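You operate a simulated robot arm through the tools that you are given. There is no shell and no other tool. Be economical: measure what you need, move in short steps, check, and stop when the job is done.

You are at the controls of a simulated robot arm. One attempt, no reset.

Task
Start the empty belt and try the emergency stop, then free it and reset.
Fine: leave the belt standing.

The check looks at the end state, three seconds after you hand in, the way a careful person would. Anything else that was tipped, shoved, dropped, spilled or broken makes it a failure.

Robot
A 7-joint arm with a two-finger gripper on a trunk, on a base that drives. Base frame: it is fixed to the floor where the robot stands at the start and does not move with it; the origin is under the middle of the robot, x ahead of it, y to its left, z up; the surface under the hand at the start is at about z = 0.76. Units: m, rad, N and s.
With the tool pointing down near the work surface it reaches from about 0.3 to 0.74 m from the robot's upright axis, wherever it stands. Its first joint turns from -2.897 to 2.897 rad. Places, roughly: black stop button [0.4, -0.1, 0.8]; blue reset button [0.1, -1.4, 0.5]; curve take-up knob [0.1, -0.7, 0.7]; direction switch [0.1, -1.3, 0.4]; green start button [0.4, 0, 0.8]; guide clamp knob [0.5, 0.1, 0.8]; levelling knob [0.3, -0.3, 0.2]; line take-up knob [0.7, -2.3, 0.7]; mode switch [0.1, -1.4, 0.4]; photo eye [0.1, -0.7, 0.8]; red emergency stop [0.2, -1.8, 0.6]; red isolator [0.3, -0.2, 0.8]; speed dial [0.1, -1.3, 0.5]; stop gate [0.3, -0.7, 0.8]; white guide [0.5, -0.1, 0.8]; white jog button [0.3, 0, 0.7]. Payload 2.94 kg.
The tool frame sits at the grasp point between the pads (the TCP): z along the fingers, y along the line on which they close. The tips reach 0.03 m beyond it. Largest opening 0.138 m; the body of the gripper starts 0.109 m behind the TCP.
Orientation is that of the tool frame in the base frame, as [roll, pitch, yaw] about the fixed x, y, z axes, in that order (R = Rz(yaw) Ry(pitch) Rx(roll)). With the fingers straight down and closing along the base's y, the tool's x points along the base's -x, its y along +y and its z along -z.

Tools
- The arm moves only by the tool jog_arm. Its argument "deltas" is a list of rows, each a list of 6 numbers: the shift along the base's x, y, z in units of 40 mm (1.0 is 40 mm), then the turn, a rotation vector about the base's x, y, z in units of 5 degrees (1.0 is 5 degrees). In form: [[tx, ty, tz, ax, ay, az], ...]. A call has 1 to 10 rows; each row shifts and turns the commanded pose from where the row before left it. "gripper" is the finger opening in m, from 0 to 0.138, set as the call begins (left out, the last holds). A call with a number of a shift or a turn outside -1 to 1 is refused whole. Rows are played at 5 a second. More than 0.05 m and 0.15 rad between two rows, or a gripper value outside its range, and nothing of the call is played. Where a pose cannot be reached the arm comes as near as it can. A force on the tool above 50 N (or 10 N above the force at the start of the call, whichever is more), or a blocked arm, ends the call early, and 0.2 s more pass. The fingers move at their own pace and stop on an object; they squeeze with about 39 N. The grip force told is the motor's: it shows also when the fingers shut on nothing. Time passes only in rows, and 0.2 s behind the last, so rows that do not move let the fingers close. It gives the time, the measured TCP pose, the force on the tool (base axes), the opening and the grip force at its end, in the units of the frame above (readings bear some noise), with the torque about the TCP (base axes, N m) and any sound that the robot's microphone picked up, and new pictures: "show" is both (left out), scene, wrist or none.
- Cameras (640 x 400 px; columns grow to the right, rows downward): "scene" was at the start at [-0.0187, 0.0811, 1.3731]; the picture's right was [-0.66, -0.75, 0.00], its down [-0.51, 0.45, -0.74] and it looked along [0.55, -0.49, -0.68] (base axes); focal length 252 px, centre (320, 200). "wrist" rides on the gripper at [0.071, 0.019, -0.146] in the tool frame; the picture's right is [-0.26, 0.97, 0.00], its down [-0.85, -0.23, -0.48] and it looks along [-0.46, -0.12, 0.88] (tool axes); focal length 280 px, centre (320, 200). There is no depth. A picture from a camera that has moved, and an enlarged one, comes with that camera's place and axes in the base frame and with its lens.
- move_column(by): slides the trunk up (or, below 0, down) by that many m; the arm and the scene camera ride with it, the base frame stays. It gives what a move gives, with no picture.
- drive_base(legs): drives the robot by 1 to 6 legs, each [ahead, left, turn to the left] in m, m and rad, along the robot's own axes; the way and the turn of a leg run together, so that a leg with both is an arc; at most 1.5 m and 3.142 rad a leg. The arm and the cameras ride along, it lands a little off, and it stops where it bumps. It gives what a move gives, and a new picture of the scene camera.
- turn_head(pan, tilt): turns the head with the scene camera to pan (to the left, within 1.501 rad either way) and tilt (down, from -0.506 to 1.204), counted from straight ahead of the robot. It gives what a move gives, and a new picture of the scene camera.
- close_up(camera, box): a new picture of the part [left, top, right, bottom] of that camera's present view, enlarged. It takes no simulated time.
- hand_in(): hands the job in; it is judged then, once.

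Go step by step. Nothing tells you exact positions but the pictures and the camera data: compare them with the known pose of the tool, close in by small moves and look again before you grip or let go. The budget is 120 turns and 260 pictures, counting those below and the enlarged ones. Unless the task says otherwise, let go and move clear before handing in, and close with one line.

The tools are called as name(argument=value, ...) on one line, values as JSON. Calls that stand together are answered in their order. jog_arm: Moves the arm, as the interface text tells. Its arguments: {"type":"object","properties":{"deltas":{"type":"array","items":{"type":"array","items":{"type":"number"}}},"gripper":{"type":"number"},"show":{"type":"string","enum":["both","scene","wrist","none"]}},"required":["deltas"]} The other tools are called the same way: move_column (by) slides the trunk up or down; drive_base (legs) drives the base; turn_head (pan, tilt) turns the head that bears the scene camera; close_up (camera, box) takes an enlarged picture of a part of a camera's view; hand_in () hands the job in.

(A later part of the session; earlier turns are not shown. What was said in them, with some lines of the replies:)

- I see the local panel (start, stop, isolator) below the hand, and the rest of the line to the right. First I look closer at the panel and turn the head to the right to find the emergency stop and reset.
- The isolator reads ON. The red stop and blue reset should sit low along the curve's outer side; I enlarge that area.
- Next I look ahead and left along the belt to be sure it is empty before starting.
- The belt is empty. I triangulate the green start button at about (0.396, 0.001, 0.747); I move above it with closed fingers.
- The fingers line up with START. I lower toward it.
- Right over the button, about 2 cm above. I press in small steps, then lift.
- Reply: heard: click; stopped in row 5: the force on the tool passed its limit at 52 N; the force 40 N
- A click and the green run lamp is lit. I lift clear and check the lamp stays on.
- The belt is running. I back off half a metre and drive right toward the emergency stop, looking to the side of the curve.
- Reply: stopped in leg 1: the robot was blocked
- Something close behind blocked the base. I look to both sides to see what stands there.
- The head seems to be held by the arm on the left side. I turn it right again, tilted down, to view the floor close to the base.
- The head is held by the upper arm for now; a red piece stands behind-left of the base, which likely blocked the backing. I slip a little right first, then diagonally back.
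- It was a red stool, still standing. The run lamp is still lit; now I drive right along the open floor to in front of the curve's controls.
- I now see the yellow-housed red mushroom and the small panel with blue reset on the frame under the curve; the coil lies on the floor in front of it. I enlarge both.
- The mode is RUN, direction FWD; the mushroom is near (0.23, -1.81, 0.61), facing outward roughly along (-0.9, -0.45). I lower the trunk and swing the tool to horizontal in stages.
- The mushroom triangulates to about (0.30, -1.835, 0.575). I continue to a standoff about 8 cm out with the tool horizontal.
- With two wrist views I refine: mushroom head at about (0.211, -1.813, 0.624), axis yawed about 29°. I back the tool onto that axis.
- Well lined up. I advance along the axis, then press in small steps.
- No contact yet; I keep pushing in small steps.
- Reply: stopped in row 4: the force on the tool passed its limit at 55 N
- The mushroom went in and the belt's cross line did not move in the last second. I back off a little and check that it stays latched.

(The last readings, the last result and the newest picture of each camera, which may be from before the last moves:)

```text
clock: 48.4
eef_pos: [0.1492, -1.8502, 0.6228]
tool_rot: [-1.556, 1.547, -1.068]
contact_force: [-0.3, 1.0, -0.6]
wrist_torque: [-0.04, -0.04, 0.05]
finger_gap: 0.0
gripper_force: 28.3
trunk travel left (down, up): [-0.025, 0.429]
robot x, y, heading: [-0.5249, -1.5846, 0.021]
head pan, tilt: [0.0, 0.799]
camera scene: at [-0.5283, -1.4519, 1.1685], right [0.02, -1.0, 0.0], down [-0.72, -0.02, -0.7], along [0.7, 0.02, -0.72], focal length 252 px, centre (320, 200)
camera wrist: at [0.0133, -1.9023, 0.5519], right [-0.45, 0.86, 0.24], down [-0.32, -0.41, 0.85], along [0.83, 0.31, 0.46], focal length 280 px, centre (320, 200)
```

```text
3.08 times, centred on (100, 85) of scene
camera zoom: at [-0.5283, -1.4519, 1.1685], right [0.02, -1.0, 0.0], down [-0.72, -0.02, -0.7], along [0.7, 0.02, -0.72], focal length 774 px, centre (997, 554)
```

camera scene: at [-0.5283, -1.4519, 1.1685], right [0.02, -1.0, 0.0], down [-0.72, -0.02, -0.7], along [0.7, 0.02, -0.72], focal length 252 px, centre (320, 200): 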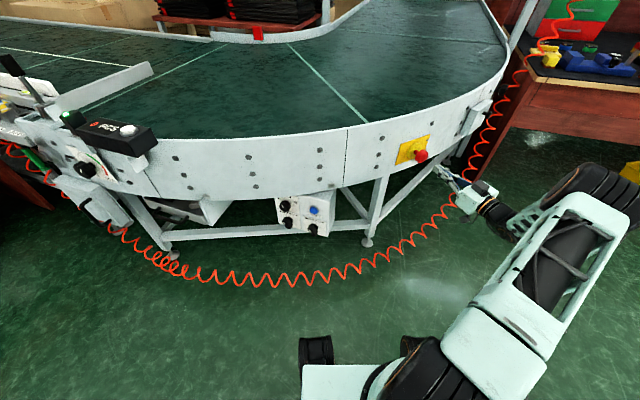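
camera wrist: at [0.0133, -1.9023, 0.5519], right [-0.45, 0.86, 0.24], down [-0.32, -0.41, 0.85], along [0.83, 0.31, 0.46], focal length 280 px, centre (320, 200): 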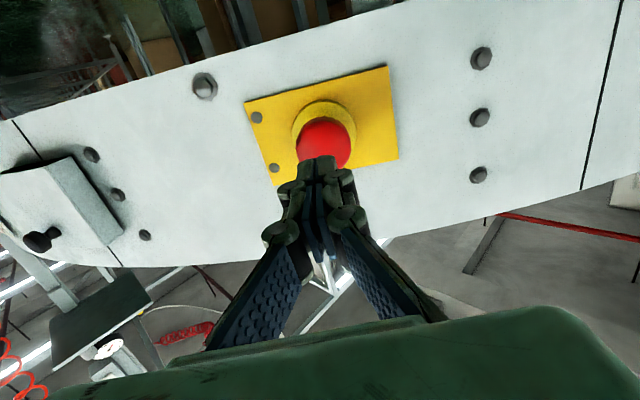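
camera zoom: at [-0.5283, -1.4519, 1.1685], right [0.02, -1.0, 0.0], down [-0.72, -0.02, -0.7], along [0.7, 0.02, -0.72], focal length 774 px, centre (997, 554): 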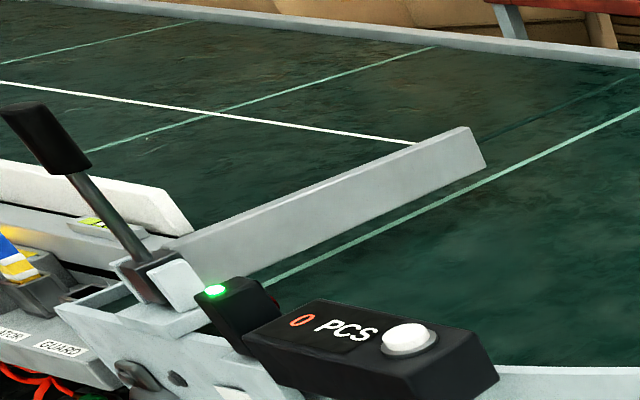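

The belt stands and the mushroom stays pushed in (latched). I open the fingers and move around the head to free it.

jog_arm(deltas=[[-0.02, 0.045, -0.03, 0, 0, 0], [0, 0, 0, 0, 0, 0], [0, 0, 0, 0, 0, 0]], gripper=0.1, show="wrist")

close_up(camera="wrist", box=[220, 60, 420, 200])

```text
clock: 49.2
eef_pos: [0.1485, -1.8479, 0.6206]
tool_rot: [-1.561, 1.549, -1.073]
contact_force: [0.8, -0.5, -0.9]
wrist_torque: [0.01, -0.03, 0.02]
finger_gap: 0.1003
gripper_force: 0.6
trunk travel left (down, up): [-0.025, 0.429]
robot x, y, heading: [-0.5267, -1.5878, 0.021]
head pan, tilt: [0.0, 0.799]
camera wrist: at [0.0123, -1.8999, 0.5505], right [-0.45, 0.86, 0.24], down [-0.32, -0.41, 0.85], along [0.83, 0.31, 0.46], focal length 280 px, centre (320, 200)
```

wrist: 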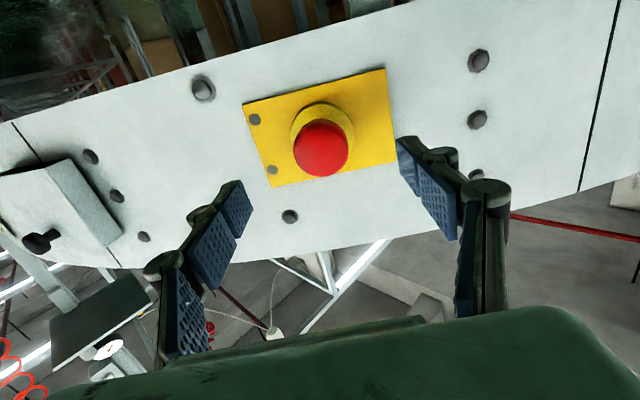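

```text
2.86 times, centred on (320, 130) of wrist
camera zoom: at [0.0123, -1.8999, 0.5505], right [-0.45, 0.86, 0.24], down [-0.32, -0.41, 0.85], along [0.83, 0.31, 0.46], focal length 801 px, centre (320, 400)
```

zoom: 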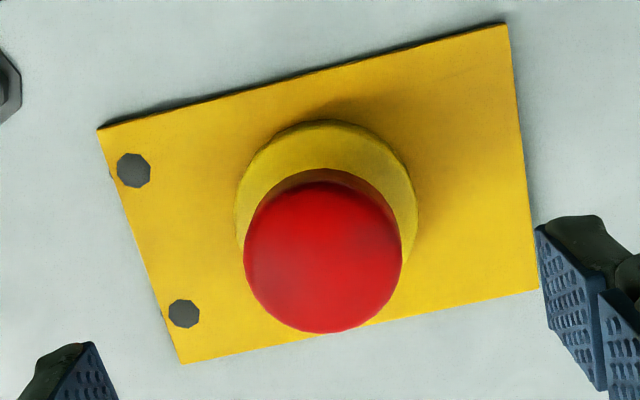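

The face is plain, no twist arrows. I advance so the fingertips straddle the head, without gripping yet.

jog_arm(deltas=[[0.5, 0.27, 0, 0, 0, 0], [0.5, 0.27, 0, 0, 0, 0], [0.35, 0.19, 0, 0, 0, 0]], show="wrist")

```text
clock: 50.0
eef_pos: [0.2016, -1.8163, 0.6192]
tool_rot: [-1.555, 1.547, -1.07]
contact_force: [-0.1, 0.2, -0.2]
wrist_torque: [-0.02, -0.01, -0.01]
finger_gap: 0.0999
gripper_force: 0.1
trunk travel left (down, up): [-0.025, 0.429]
robot x, y, heading: [-0.5271, -1.5853, 0.02]
head pan, tilt: [0.0, 0.799]
camera wrist: at [0.0664, -1.8689, 0.549], right [-0.45, 0.86, 0.24], down [-0.32, -0.41, 0.85], along [0.83, 0.31, 0.46], focal length 280 px, centre (320, 200)
```

wrist: 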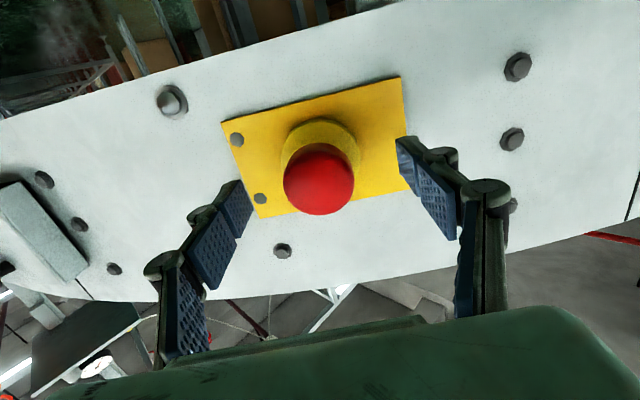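

The tips are about 1.5 cm past the face; I go 4 mm further and close on the head.

jog_arm(deltas=[[0.09, 0.05, 0, 0, 0, 0]], show="none")

jog_arm(deltas=[[0, 0, 0, 0, 0, 0], [0, 0, 0, 0, 0, 0], [0, 0, 0, 0, 0, 0], [0, 0, 0, 0, 0, 0]], gripper=0.02, show="wrist")

```text
clock: 50.4
eef_pos: [0.2061, -1.8144, 0.6198]
tool_rot: [-1.564, 1.55, -1.077]
contact_force: [0.0, 0.2, 0.3]
wrist_torque: [-0.02, -0.04, -0.01]
finger_gap: 0.1001
gripper_force: 0.0
trunk travel left (down, up): [-0.025, 0.429]
robot x, y, heading: [-0.5245, -1.5859, 0.014]
head pan, tilt: [0.0, 0.799]
```

```text
clock: 51.4
eef_pos: [0.2071, -1.8167, 0.6207]
tool_rot: [-1.561, 1.548, -1.078]
contact_force: [6.7, -7.1, 0.8]
wrist_torque: [-0.01, 0.09, 0.11]
finger_gap: 0.0472
gripper_force: 45.0
trunk travel left (down, up): [-0.025, 0.429]
robot x, y, heading: [-0.5273, -1.589, 0.022]
head pan, tilt: [0.0, 0.799]
camera wrist: at [0.0705, -1.8687, 0.549], right [-0.45, 0.86, 0.24], down [-0.32, -0.41, 0.85], along [0.83, 0.31, 0.46], focal length 280 px, centre (320, 200)
```

wrist: 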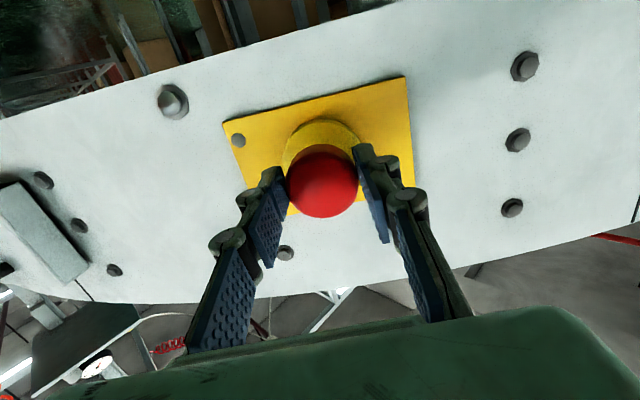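

Firm grip on the head (47 mm). I try a straight pull along the axis in small steps.

jog_arm(deltas=[[-0.055, -0.03, 0, 0, 0, 0], [-0.055, -0.03, 0, 0, 0, 0], [-0.055, -0.03, 0, 0, 0, 0], [-0.055, -0.03, 0, 0, 0, 0]], show="wrist")

```text
clock: 52.4
eef_pos: [0.1988, -1.8216, 0.62]
tool_rot: [-1.627, 1.548, -1.141]
contact_force: [2.9, -13.2, -4.0]
wrist_torque: [0.04, -0.19, 0.15]
finger_gap: 0.0473
gripper_force: 44.7
trunk travel left (down, up): [-0.025, 0.429]
robot x, y, heading: [-0.5246, -1.5879, 0.023]
head pan, tilt: [0.0, 0.799]
camera wrist: at [0.0612, -1.874, 0.5493], right [-0.45, 0.86, 0.24], down [-0.32, -0.41, 0.85], along [0.83, 0.31, 0.46], focal length 280 px, centre (320, 200)
```

wrist: 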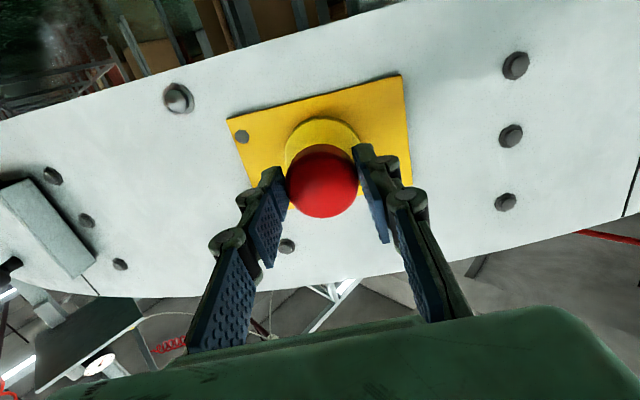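

The head came out with the fingers by nearly 1 cm with little force left. I open, back off to the earlier standoff and compare with the unpressed view.

jog_arm(deltas=[[0, 0, 0, 0, 0, 0], [0, 0, 0, 0, 0, 0], [-0.5, -0.26, 0.02, 0, 0, 0], [-0.7, -0.37, 0.05, 0, 0, 0], [-0.66, -0.36, 0.05, 0, 0, 0]], gripper=0.1)

close_up(camera="wrist", box=[220, 60, 420, 200])

```text
clock: 53.6
eef_pos: [0.1247, -1.8591, 0.625]
tool_rot: [-1.563, 1.544, -1.077]
contact_force: [-0.3, -0.2, -0.8]
wrist_torque: [-0.01, 0.01, -0.04]
finger_gap: 0.1002
gripper_force: 0.1
trunk travel left (down, up): [-0.025, 0.429]
robot x, y, heading: [-0.5264, -1.5891, 0.021]
head pan, tilt: [0.0, 0.799]
camera scene: at [-0.5282, -1.4518, 1.1685], right [0.02, -1.0, 0.0], down [-0.72, -0.02, -0.7], along [0.7, 0.02, -0.72], focal length 252 px, centre (320, 200)
camera wrist: at [-0.0119, -1.9125, 0.5538], right [-0.46, 0.86, 0.24], down [-0.32, -0.41, 0.85], along [0.83, 0.31, 0.46], focal length 280 px, centre (320, 200)
```

scene: 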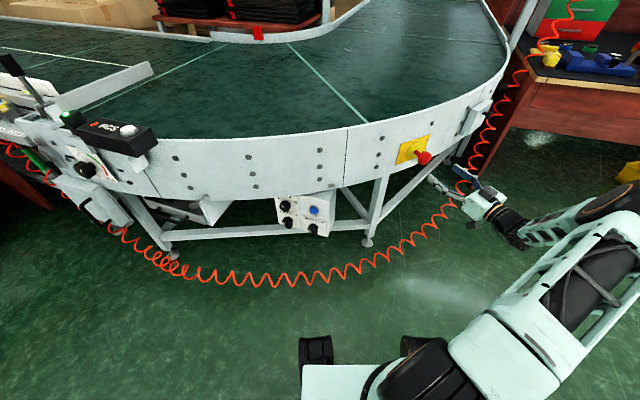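
wrist: 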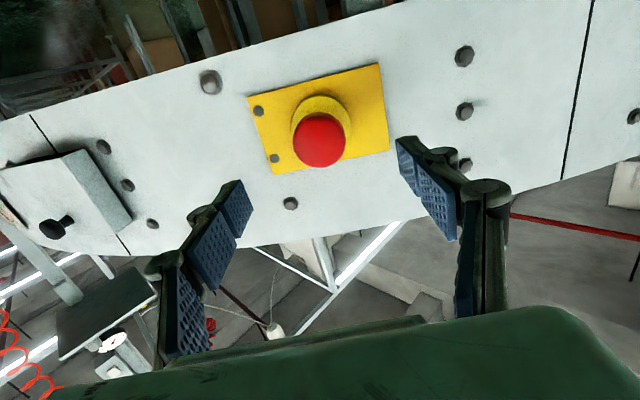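

```text
2.86 times, centred on (320, 130) of wrist
camera zoom: at [-0.0119, -1.9125, 0.5538], right [-0.46, 0.86, 0.24], down [-0.32, -0.41, 0.85], along [0.83, 0.31, 0.46], focal length 801 px, centre (320, 400)
```

zoom: 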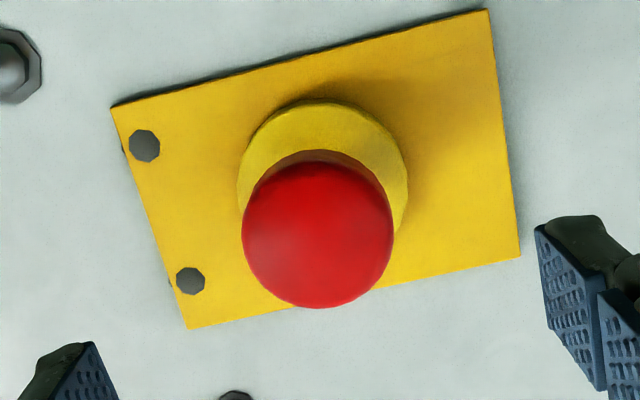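

I compare the mushroom from the scene side.

close_up(camera="scene", box=[390, 120, 460, 180])

```text
6.67 times, centred on (425, 150) of scene
camera zoom: at [-0.5282, -1.4518, 1.1685], right [0.02, -1.0, 0.0], down [-0.72, -0.02, -0.7], along [0.7, 0.02, -0.72], focal length 1677 px, centre (-380, 533)
```

zoom: 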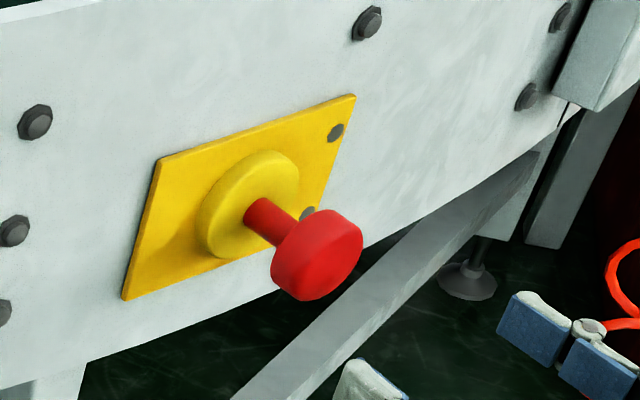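

The mushroom is out at its unpressed place again: freed. Next the blue reset; I enlarge its panel.

close_up(camera="scene", box=[265, 180, 345, 245])

```text
6.15 times, centred on (305, 212) of scene
camera zoom: at [-0.5282, -1.4518, 1.1685], right [0.02, -1.0, 0.0], down [-0.72, -0.02, -0.7], along [0.7, 0.02, -0.72], focal length 1548 px, centre (412, 123)
```

zoom: 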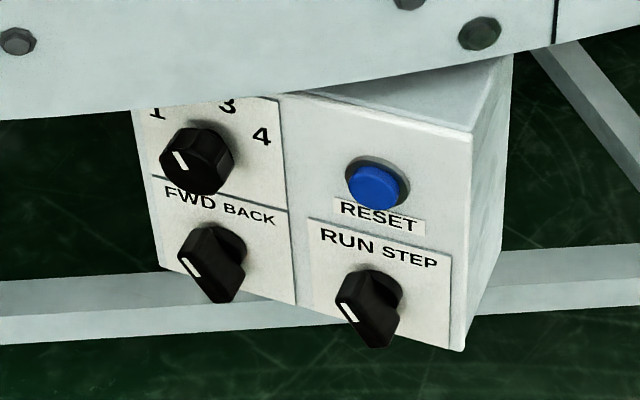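

The reset face looks out along about (-0.95, +0.3), button near (0.083, -1.413, 0.485). I back off and shift the base left so the arm faces it squarely, closing the fingers.

drive_base(legs=[[-0.15, 0, 0], [0, 0.38, 0]])

jog_arm(deltas=[[0, 0.2, -0.4, 0, 0, -1], [0, 0.2, -0.4, 0, 0, -1], [0, 0.2, -0.4, 0, 0, -1], [0, 0.2, -0.4, 0, 0, -1], [0, 0.2, -0.4, 0, 0, -1], [0, 0.2, -0.4, 0, 0, -1], [0, 0.2, -0.4, 0, 0, -1], [0, 0.2, -0.4, 0, 0, -1], [0, 0.2, -0.4, 0, 0, -1]], gripper=0)

```text
clock: 58.4
eef_pos: [-0.0367, -1.5021, 0.6251]
tool_rot: [-1.56, 1.547, -1.085]
contact_force: [0.1, -0.3, -0.1]
wrist_torque: [-0.04, 0.02, 0.0]
finger_gap: 0.1002
gripper_force: 0.1
trunk travel left (down, up): [-0.025, 0.429]
robot x, y, heading: [-0.6872, -1.2246, 0.013]
head pan, tilt: [0.0, 0.799]
camera scene: at [-0.6847, -1.0879, 1.1685], right [0.01, -1.0, 0.0], down [-0.72, -0.01, -0.7], along [0.7, 0.01, -0.72], focal length 252 px, centre (320, 200)
```

scene: 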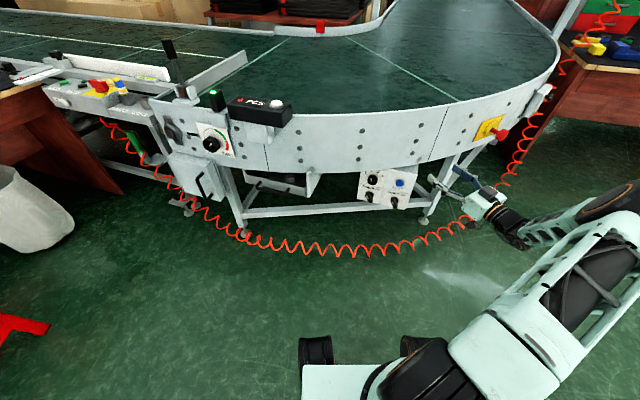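

```text
clock: 60.4
eef_pos: [-0.0452, -1.4881, 0.5043]
tool_rot: [-2.686, 1.565, -2.868]
contact_force: [-0.5, -0.2, 0.3]
wrist_torque: [0.02, -0.02, 0.0]
finger_gap: 0.0001
gripper_force: 28.7
out of reach, approached as far as the arm can: row 7, 8, 9
trunk travel left (down, up): [-0.025, 0.429]
robot x, y, heading: [-0.6808, -1.2218, 0.011]
head pan, tilt: [0.0, 0.799]
camera scene: at [-0.6847, -1.0879, 1.1685], right [0.01, -1.0, 0.0], down [-0.72, -0.01, -0.7], along [0.7, 0.01, -0.72], focal length 252 px, centre (320, 200)
camera wrist: at [-0.1846, -1.443, 0.4352], right [0.18, 0.95, 0.26], down [-0.5, -0.14, 0.85], along [0.85, -0.28, 0.45], focal length 280 px, centre (320, 200)
```

scene: 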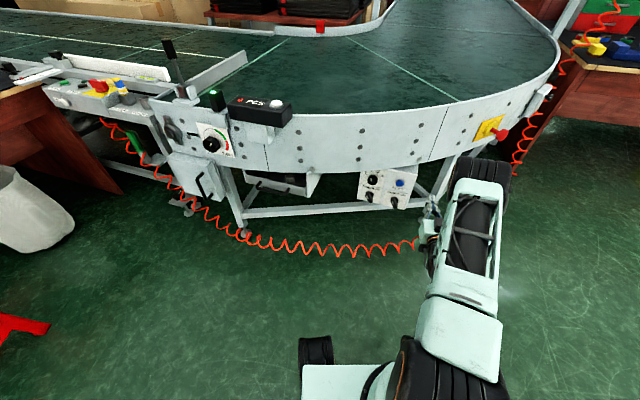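
wrist: 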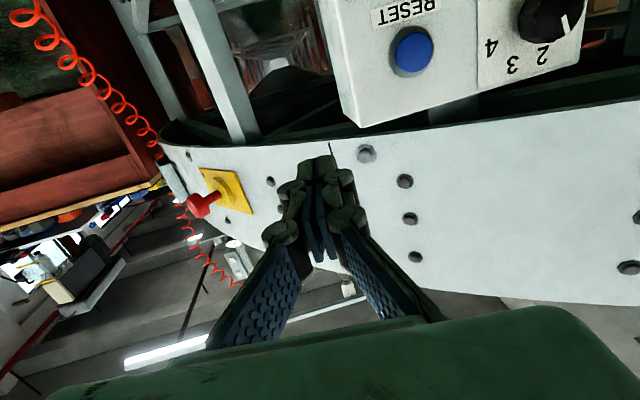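

Refined button position about (0.12, -1.413, 0.45). I move the tool onto its axis, about 7 cm short of it.

jog_arm(deltas=[[0.1, 0.66, -0.34, 0, 0, 0], [0.2, 0.66, -0.34, 0, 0, 0], [0.4, 0.66, -0.34, 0, 0, 0], [0.6, 0.66, -0.34, 0, 0, 0], [0.3, 0, 0, 0, 0, 0]])

```text
clock: 61.5
eef_pos: [0.0023, -1.4886, 0.4633]
tool_rot: [2.599, 1.561, 2.432]
contact_force: [-0.4, -0.7, -0.6]
wrist_torque: [-0.03, 0.02, 0.01]
finger_gap: 0.0
gripper_force: 28.6
out of reach, approached as far as the arm can: row 1, 2, 3, 4, 5
trunk travel left (down, up): [-0.025, 0.429]
robot x, y, heading: [-0.6834, -1.2231, 0.009]
head pan, tilt: [0.0, 0.799]
camera scene: at [-0.6847, -1.0879, 1.1685], right [0.01, -1.0, 0.0], down [-0.72, -0.01, -0.7], along [0.7, 0.01, -0.72], focal length 252 px, centre (320, 200)
camera wrist: at [-0.1378, -1.4443, 0.3948], right [0.16, 0.95, 0.27], down [-0.5, -0.15, 0.85], along [0.85, -0.27, 0.45], focal length 280 px, centre (320, 200)
```

scene: 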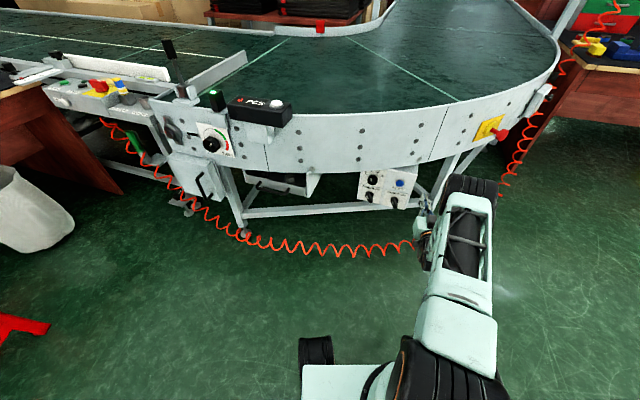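
wrist: 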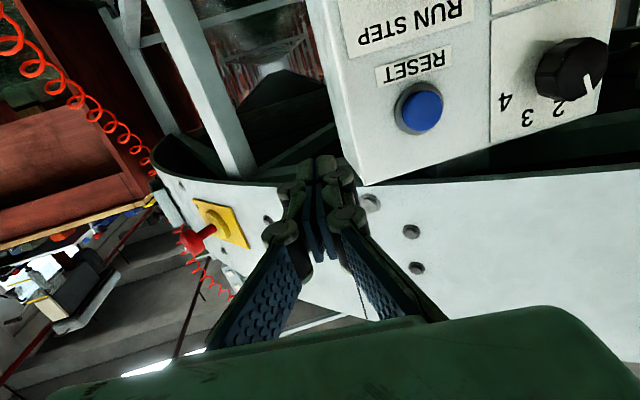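

The arm is at a joint limit here. I back the hand off, turn the tool back some, and will turn the base right instead.

jog_arm(deltas=[[-0.6, 0, 0, 0, 0, 1], [-0.6, 0, 0, 0, 0, 1], [-0.4, 0, 0, 0, 0, 1], [0, 0, 0, 0, 0, 1], [0, 0, 0, 0, 0, 1]])

```text
clock: 62.8
eef_pos: [-0.0606, -1.487, 0.4643]
tool_rot: [-2.643, 1.564, -2.385]
contact_force: [-0.6, 0.5, -0.4]
wrist_torque: [-0.02, 0.0, -0.03]
finger_gap: 0.0001
gripper_force: 28.2
trunk travel left (down, up): [-0.025, 0.429]
robot x, y, heading: [-0.6843, -1.225, 0.014]
head pan, tilt: [0.0, 0.799]
camera scene: at [-0.6847, -1.0878, 1.1685], right [0.01, -1.0, 0.0], down [-0.72, -0.01, -0.7], along [0.7, 0.01, -0.72], focal length 252 px, centre (320, 200)
camera wrist: at [-0.2057, -1.5054, 0.3947], right [-0.24, 0.93, 0.26], down [-0.4, -0.34, 0.85], along [0.88, 0.11, 0.45], focal length 280 px, centre (320, 200)
```

scene: 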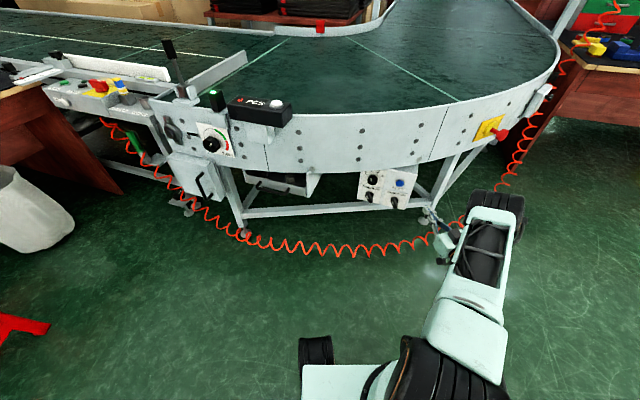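
wrist: 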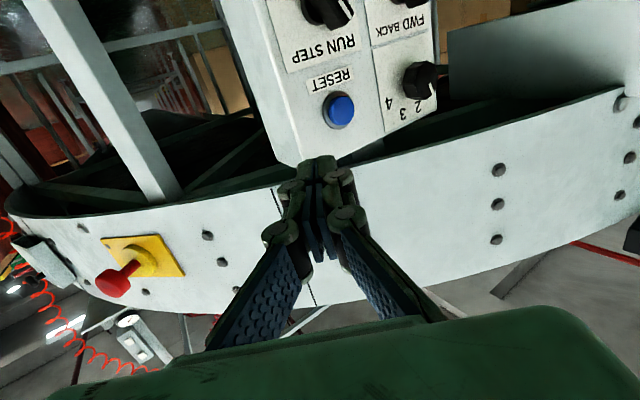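

The tool now points 15° left. I move the base left, turn it right by 0.35 rad, then creep ahead.

drive_base(legs=[[0, 0.3, 0], [0, 0, -0.35], [0.12, 0.04, 0]])

jog_arm(deltas=[[0, 0, 0, 0, 0, -1], [0, 0, 0, 0, 0, -1]])

```text
clock: 67.9
eef_pos: [-0.0673, -1.4052, 0.4634]
tool_rot: [-2.627, 1.564, -2.736]
contact_force: [1.3, 0.3, 0.4]
wrist_torque: [0.01, 0.0, 0.02]
finger_gap: 0.0
gripper_force: 28.0
trunk travel left (down, up): [-0.025, 0.429]
robot x, y, heading: [-0.5522, -0.9364, -0.358]
head pan, tilt: [0.0, 0.799]
camera scene: at [-0.5092, -0.8089, 1.1685], right [-0.35, -0.94, 0.0], down [-0.67, 0.25, -0.7], along [0.65, -0.24, -0.72], focal length 252 px, centre (320, 200)
```

scene: 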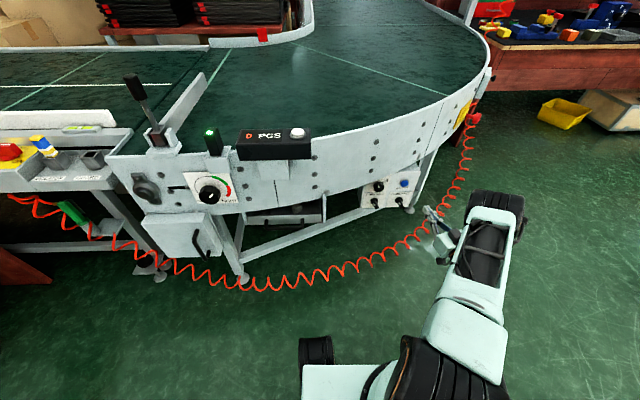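

```text
clock: 68.5
eef_pos: [-0.0683, -1.4054, 0.4634]
tool_rot: [-2.599, 1.565, -2.885]
contact_force: [-0.5, 0.3, -0.1]
wrist_torque: [0.04, 0.0, 0.01]
finger_gap: 0.0
gripper_force: 28.2
trunk travel left (down, up): [-0.025, 0.429]
robot x, y, heading: [-0.5549, -0.9329, -0.358]
head pan, tilt: [0.0, 0.799]
camera scene: at [-0.5091, -0.8089, 1.1685], right [-0.35, -0.94, 0.0], down [-0.67, 0.25, -0.7], along [0.65, -0.24, -0.72], focal length 252 px, centre (320, 200)
camera wrist: at [-0.2019, -1.3455, 0.3944], right [0.27, 0.93, 0.26], down [-0.52, -0.09, 0.85], along [0.81, -0.37, 0.45], focal length 280 px, centre (320, 200)
```

scene: 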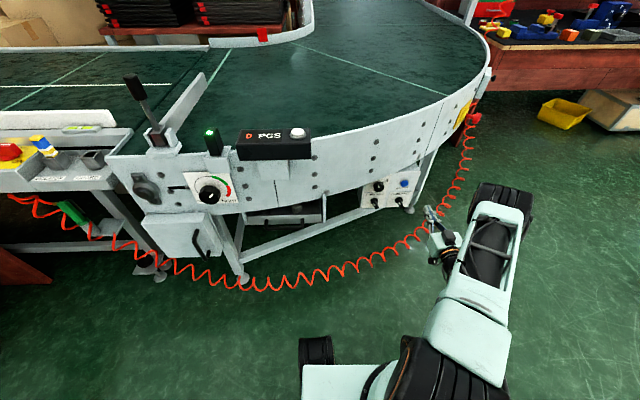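
wrist: 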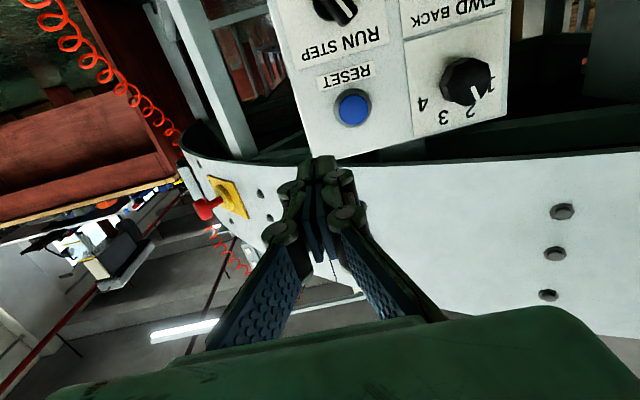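

The tool is now square to the reset face; button at about (0.112, -1.417, 0.455). I move to a 7 cm standoff on its axis.

jog_arm(deltas=[[0.6, 0.15, -0.07, 0, 0, 0], [0.75, 0.15, -0.07, 0, 0, 0], [0.75, 0.15, -0.07, 0, 0, 0]], show="wrist")

```text
clock: 69.3
eef_pos: [0.0146, -1.3855, 0.455]
tool_rot: [-2.689, 1.562, -2.973]
contact_force: [-0.2, 0.0, -0.5]
wrist_torque: [-0.06, 0.08, 0.01]
finger_gap: 0.0
gripper_force: 28.3
trunk travel left (down, up): [-0.025, 0.429]
robot x, y, heading: [-0.5588, -0.937, -0.353]
head pan, tilt: [0.0, 0.799]
camera wrist: at [-0.1188, -1.3258, 0.386], right [0.27, 0.93, 0.26], down [-0.51, -0.09, 0.85], along [0.81, -0.37, 0.45], focal length 280 px, centre (320, 200)
```

wrist: 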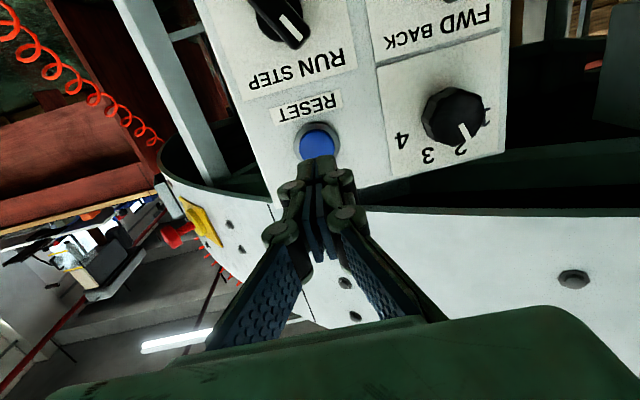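

Aligned. I advance and press in small steps.

jog_arm(deltas=[[0.7, -0.215, 0, 0, 0, 0], [0.5, -0.155, 0, 0, 0, 0], [0.1, -0.03, 0, 0, 0, 0], [0.09, -0.028, 0, 0, 0, 0], [0.09, -0.028, 0, 0, 0, 0], [0.09, -0.028, 0, 0, 0, 0], [0.09, -0.028, 0, 0, 0, 0], [0.09, -0.028, 0, 0, 0, 0]])

```text
clock: 71.1
eef_pos: [0.0842, -1.4072, 0.4551]
tool_rot: [-2.648, 1.565, -2.932]
contact_force: [-16.7, 7.0, 3.8]
wrist_torque: [-0.09, -0.13, 0.02]
finger_gap: 0.0062
gripper_force: 28.1
trunk travel left (down, up): [-0.025, 0.429]
robot x, y, heading: [-0.5552, -0.9358, -0.351]
head pan, tilt: [0.0, 0.799]
heard: click
camera scene: at [-0.5101, -0.8083, 1.1685], right [-0.35, -0.94, 0.0], down [-0.67, 0.25, -0.7], along [0.65, -0.24, -0.72], focal length 252 px, centre (320, 200)
camera wrist: at [-0.0499, -1.348, 0.3861], right [0.27, 0.93, 0.26], down [-0.52, -0.09, 0.85], along [0.81, -0.37, 0.45], focal length 280 px, centre (320, 200)
```

scene: 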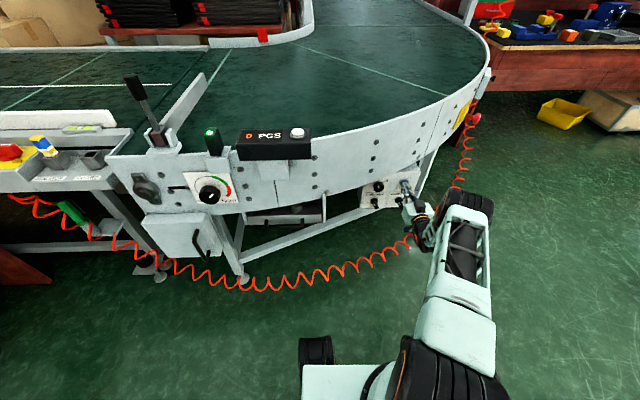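
wrist: 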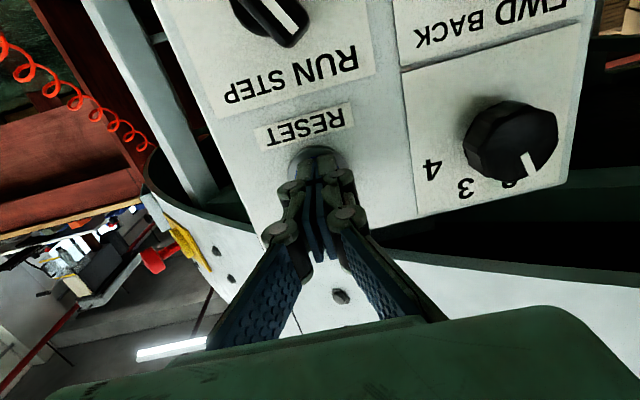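

A click: the reset is pressed. I withdraw along the axis and then check the fault lamp, belt and e-stop.

jog_arm(deltas=[[-0.5, 0.155, 0, 0, 0, 0], [-0.9, 0.28, 0, 0, 0, 0], [-0.9, 0.28, 0, 0, 0, 0], [-0.9, 0.28, 0, 0, 0, 0]])

turn_head(pan=0.5, tilt=0.6)

close_up(camera="scene", box=[60, 80, 380, 280])

```text
clock: 72.1
eef_pos: [-0.041, -1.3676, 0.457]
tool_rot: [-2.579, 1.566, -2.864]
contact_force: [-0.5, -0.4, -0.2]
wrist_torque: [-0.04, -0.01, 0.03]
finger_gap: 0.0
gripper_force: 27.8
trunk travel left (down, up): [-0.025, 0.429]
robot x, y, heading: [-0.5562, -0.9367, -0.357]
head pan, tilt: [0.0, 0.799]
camera scene: at [-0.5091, -0.8088, 1.1685], right [-0.35, -0.94, 0.0], down [-0.67, 0.25, -0.7], along [0.65, -0.24, -0.72], focal length 252 px, centre (320, 200)
camera wrist: at [-0.1754, -1.3084, 0.3876], right [0.27, 0.93, 0.26], down [-0.52, -0.09, 0.85], along [0.81, -0.37, 0.45], focal length 280 px, centre (320, 200)
```

scene: 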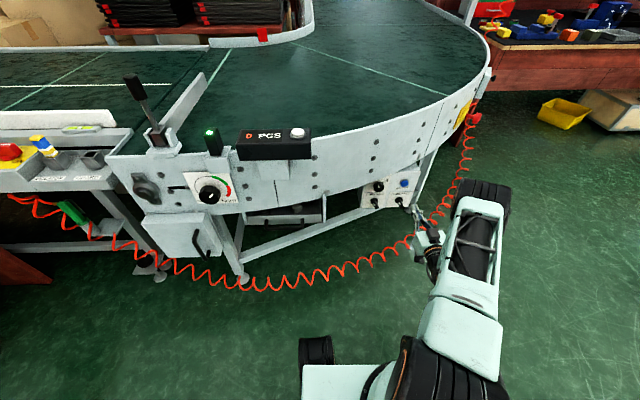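
wrist: 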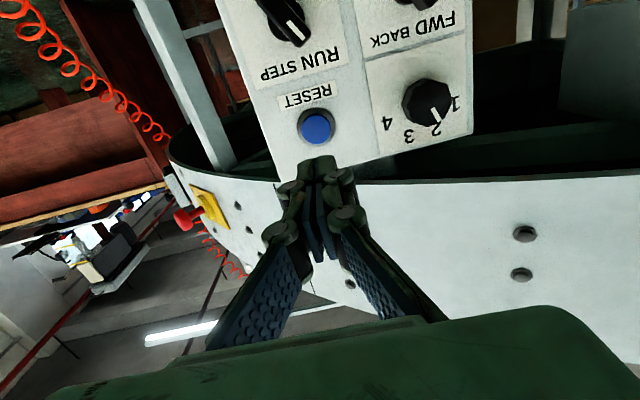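

```text
clock: 73.0
eef_pos: [-0.0407, -1.3681, 0.4573]
tool_rot: [-2.638, 1.564, -2.92]
contact_force: [-0.3, 0.4, 0.7]
wrist_torque: [0.01, -0.03, 0.03]
finger_gap: 0.0003
gripper_force: 28.7
trunk travel left (down, up): [-0.025, 0.429]
robot x, y, heading: [-0.5532, -0.9309, -0.354]
head pan, tilt: [0.499, 0.6]
camera scene: at [-0.4973, -0.7682, 1.1853], right [0.14, -0.99, 0.0], down [-0.56, -0.08, -0.82], along [0.82, 0.12, -0.57], focal length 252 px, centre (320, 200)
```

scene: 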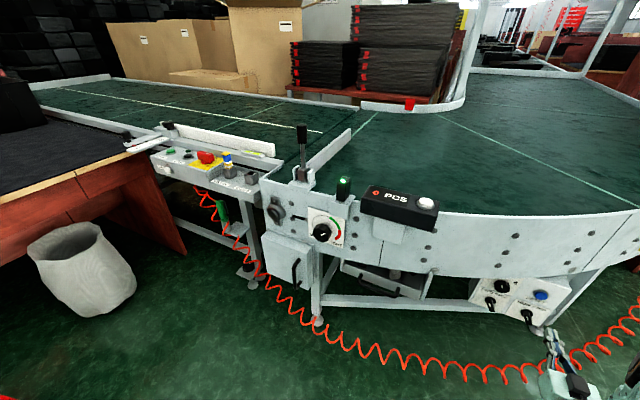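

```text
2.00 times, centred on (220, 180) of scene
camera zoom: at [-0.4973, -0.7682, 1.1853], right [0.14, -0.99, 0.0], down [-0.56, -0.08, -0.82], along [0.82, 0.12, -0.57], focal length 503 px, centre (520, 240)
```

zoom: 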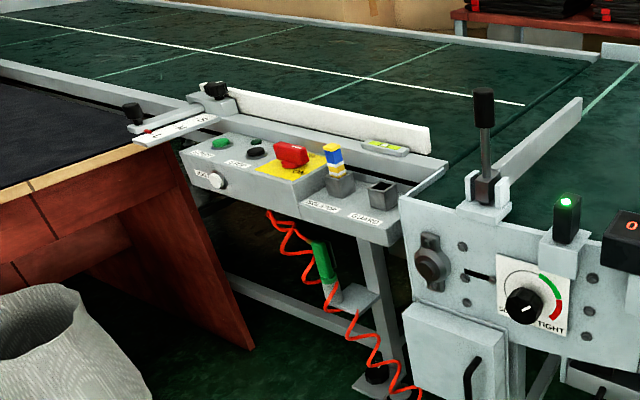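

Run lamp is off and the belt stands. I enlarge the lamps and the emergency stop for a last check.

close_up(camera="scene", box=[145, 135, 245, 195])

close_up(camera="wrist", box=[160, 170, 260, 240])

```text
6.40 times, centred on (195, 165) of scene
camera zoom: at [-0.4973, -0.7682, 1.1853], right [0.14, -0.99, 0.0], down [-0.56, -0.08, -0.82], along [0.82, 0.12, -0.57], focal length 1610 px, centre (1120, 424)
```

zoom: 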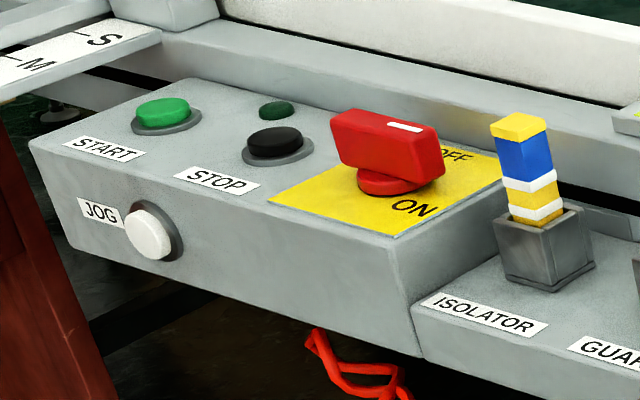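

```text
5.71 times, centred on (210, 205) of wrist
camera zoom: at [-0.1749, -1.3086, 0.3875], right [0.27, 0.93, 0.26], down [-0.52, -0.09, 0.85], along [0.81, -0.37, 0.45], focal length 1602 px, centre (949, 171)
```

zoom: 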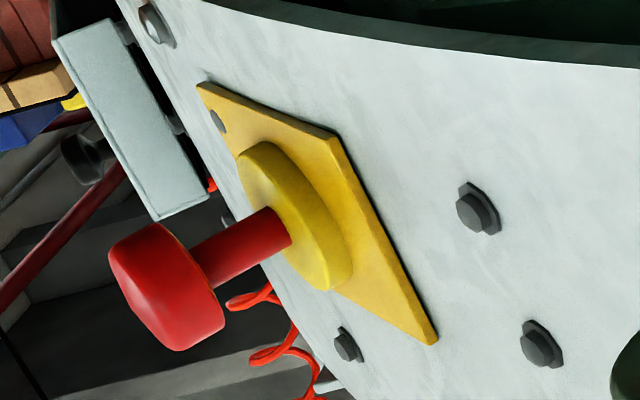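

The emergency stop is fully out. The amber lamp is hidden behind the isolator handle, so I raise the trunk to see it.

move_column(by=0.42)

turn_head(pan=0.7, tilt=0.7)

close_up(camera="scene", box=[180, 100, 380, 260])

```text
refused: 0.42 is not a number from -0.4 to 0.4
```

```text
clock: 73.8
eef_pos: [-0.0404, -1.3683, 0.457]
tool_rot: [-2.638, 1.564, -2.924]
contact_force: [0.2, 0.2, 0.5]
wrist_torque: [-0.03, -0.01, 0.02]
finger_gap: 0.0
gripper_force: 28.6
trunk travel left (down, up): [-0.025, 0.429]
robot x, y, heading: [-0.5562, -0.933, -0.353]
head pan, tilt: [0.7, 0.7]
camera scene: at [-0.5048, -0.7521, 1.1768], right [0.34, -0.94, 0.0], down [-0.61, -0.22, -0.77], along [0.72, 0.26, -0.64], focal length 252 px, centre (320, 200)
```

scene: 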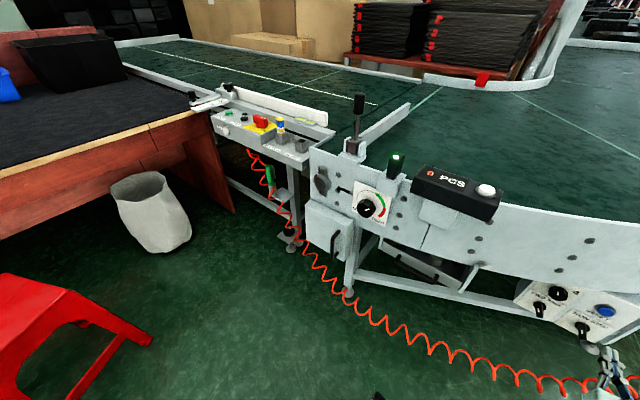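

```text
2.50 times, centred on (280, 180) of scene
camera zoom: at [-0.5048, -0.7521, 1.1768], right [0.34, -0.94, 0.0], down [-0.61, -0.22, -0.77], along [0.72, 0.26, -0.64], focal length 629 px, centre (420, 250)
```

zoom: 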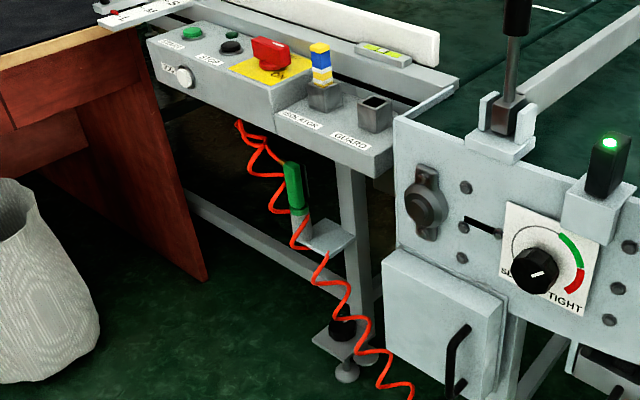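

move_column(by=0.4)

close_up(camera="scene", box=[180, 150, 360, 290])

```text
clock: 77.6
eef_pos: [-0.0416, -1.3681, 0.8569]
tool_rot: [-2.643, 1.563, -2.925]
contact_force: [0.4, 0.3, 0.1]
wrist_torque: [0.0, 0.0, -0.03]
finger_gap: 0.0001
gripper_force: 28.5
trunk travel left (down, up): [-0.425, 0.029]
robot x, y, heading: [-0.5544, -0.9376, -0.352]
head pan, tilt: [0.7, 0.7]
```

```text
2.86 times, centred on (270, 220) of scene
camera zoom: at [-0.5048, -0.7521, 1.5767], right [0.34, -0.94, 0.0], down [-0.61, -0.22, -0.76], along [0.72, 0.26, -0.64], focal length 719 px, centre (463, 143)
```

zoom: 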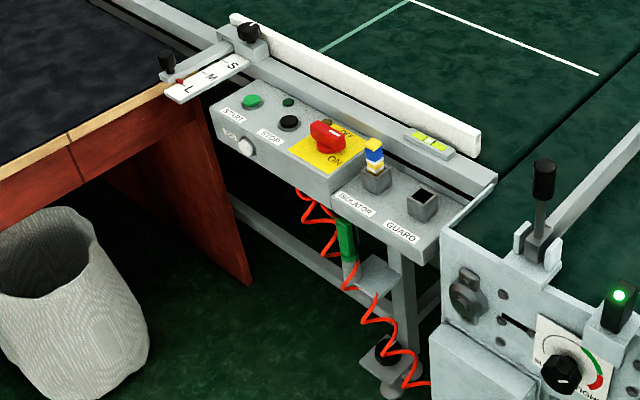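

The amber lamp is dark, the run lamp is off and the belt stands still. The mushroom is out, and the hand is clear of everything, so I hand in.

hand_in()

```text
The job is handed in.
```

I started the empty belt and pressed the emergency stop, which stopped it. I then pulled the stop free and pressed reset; the belt is standing, and both panel lamps are dark. While backing away from the start panel, the base bumped something behind it, most likely the red stool, which is still upright.
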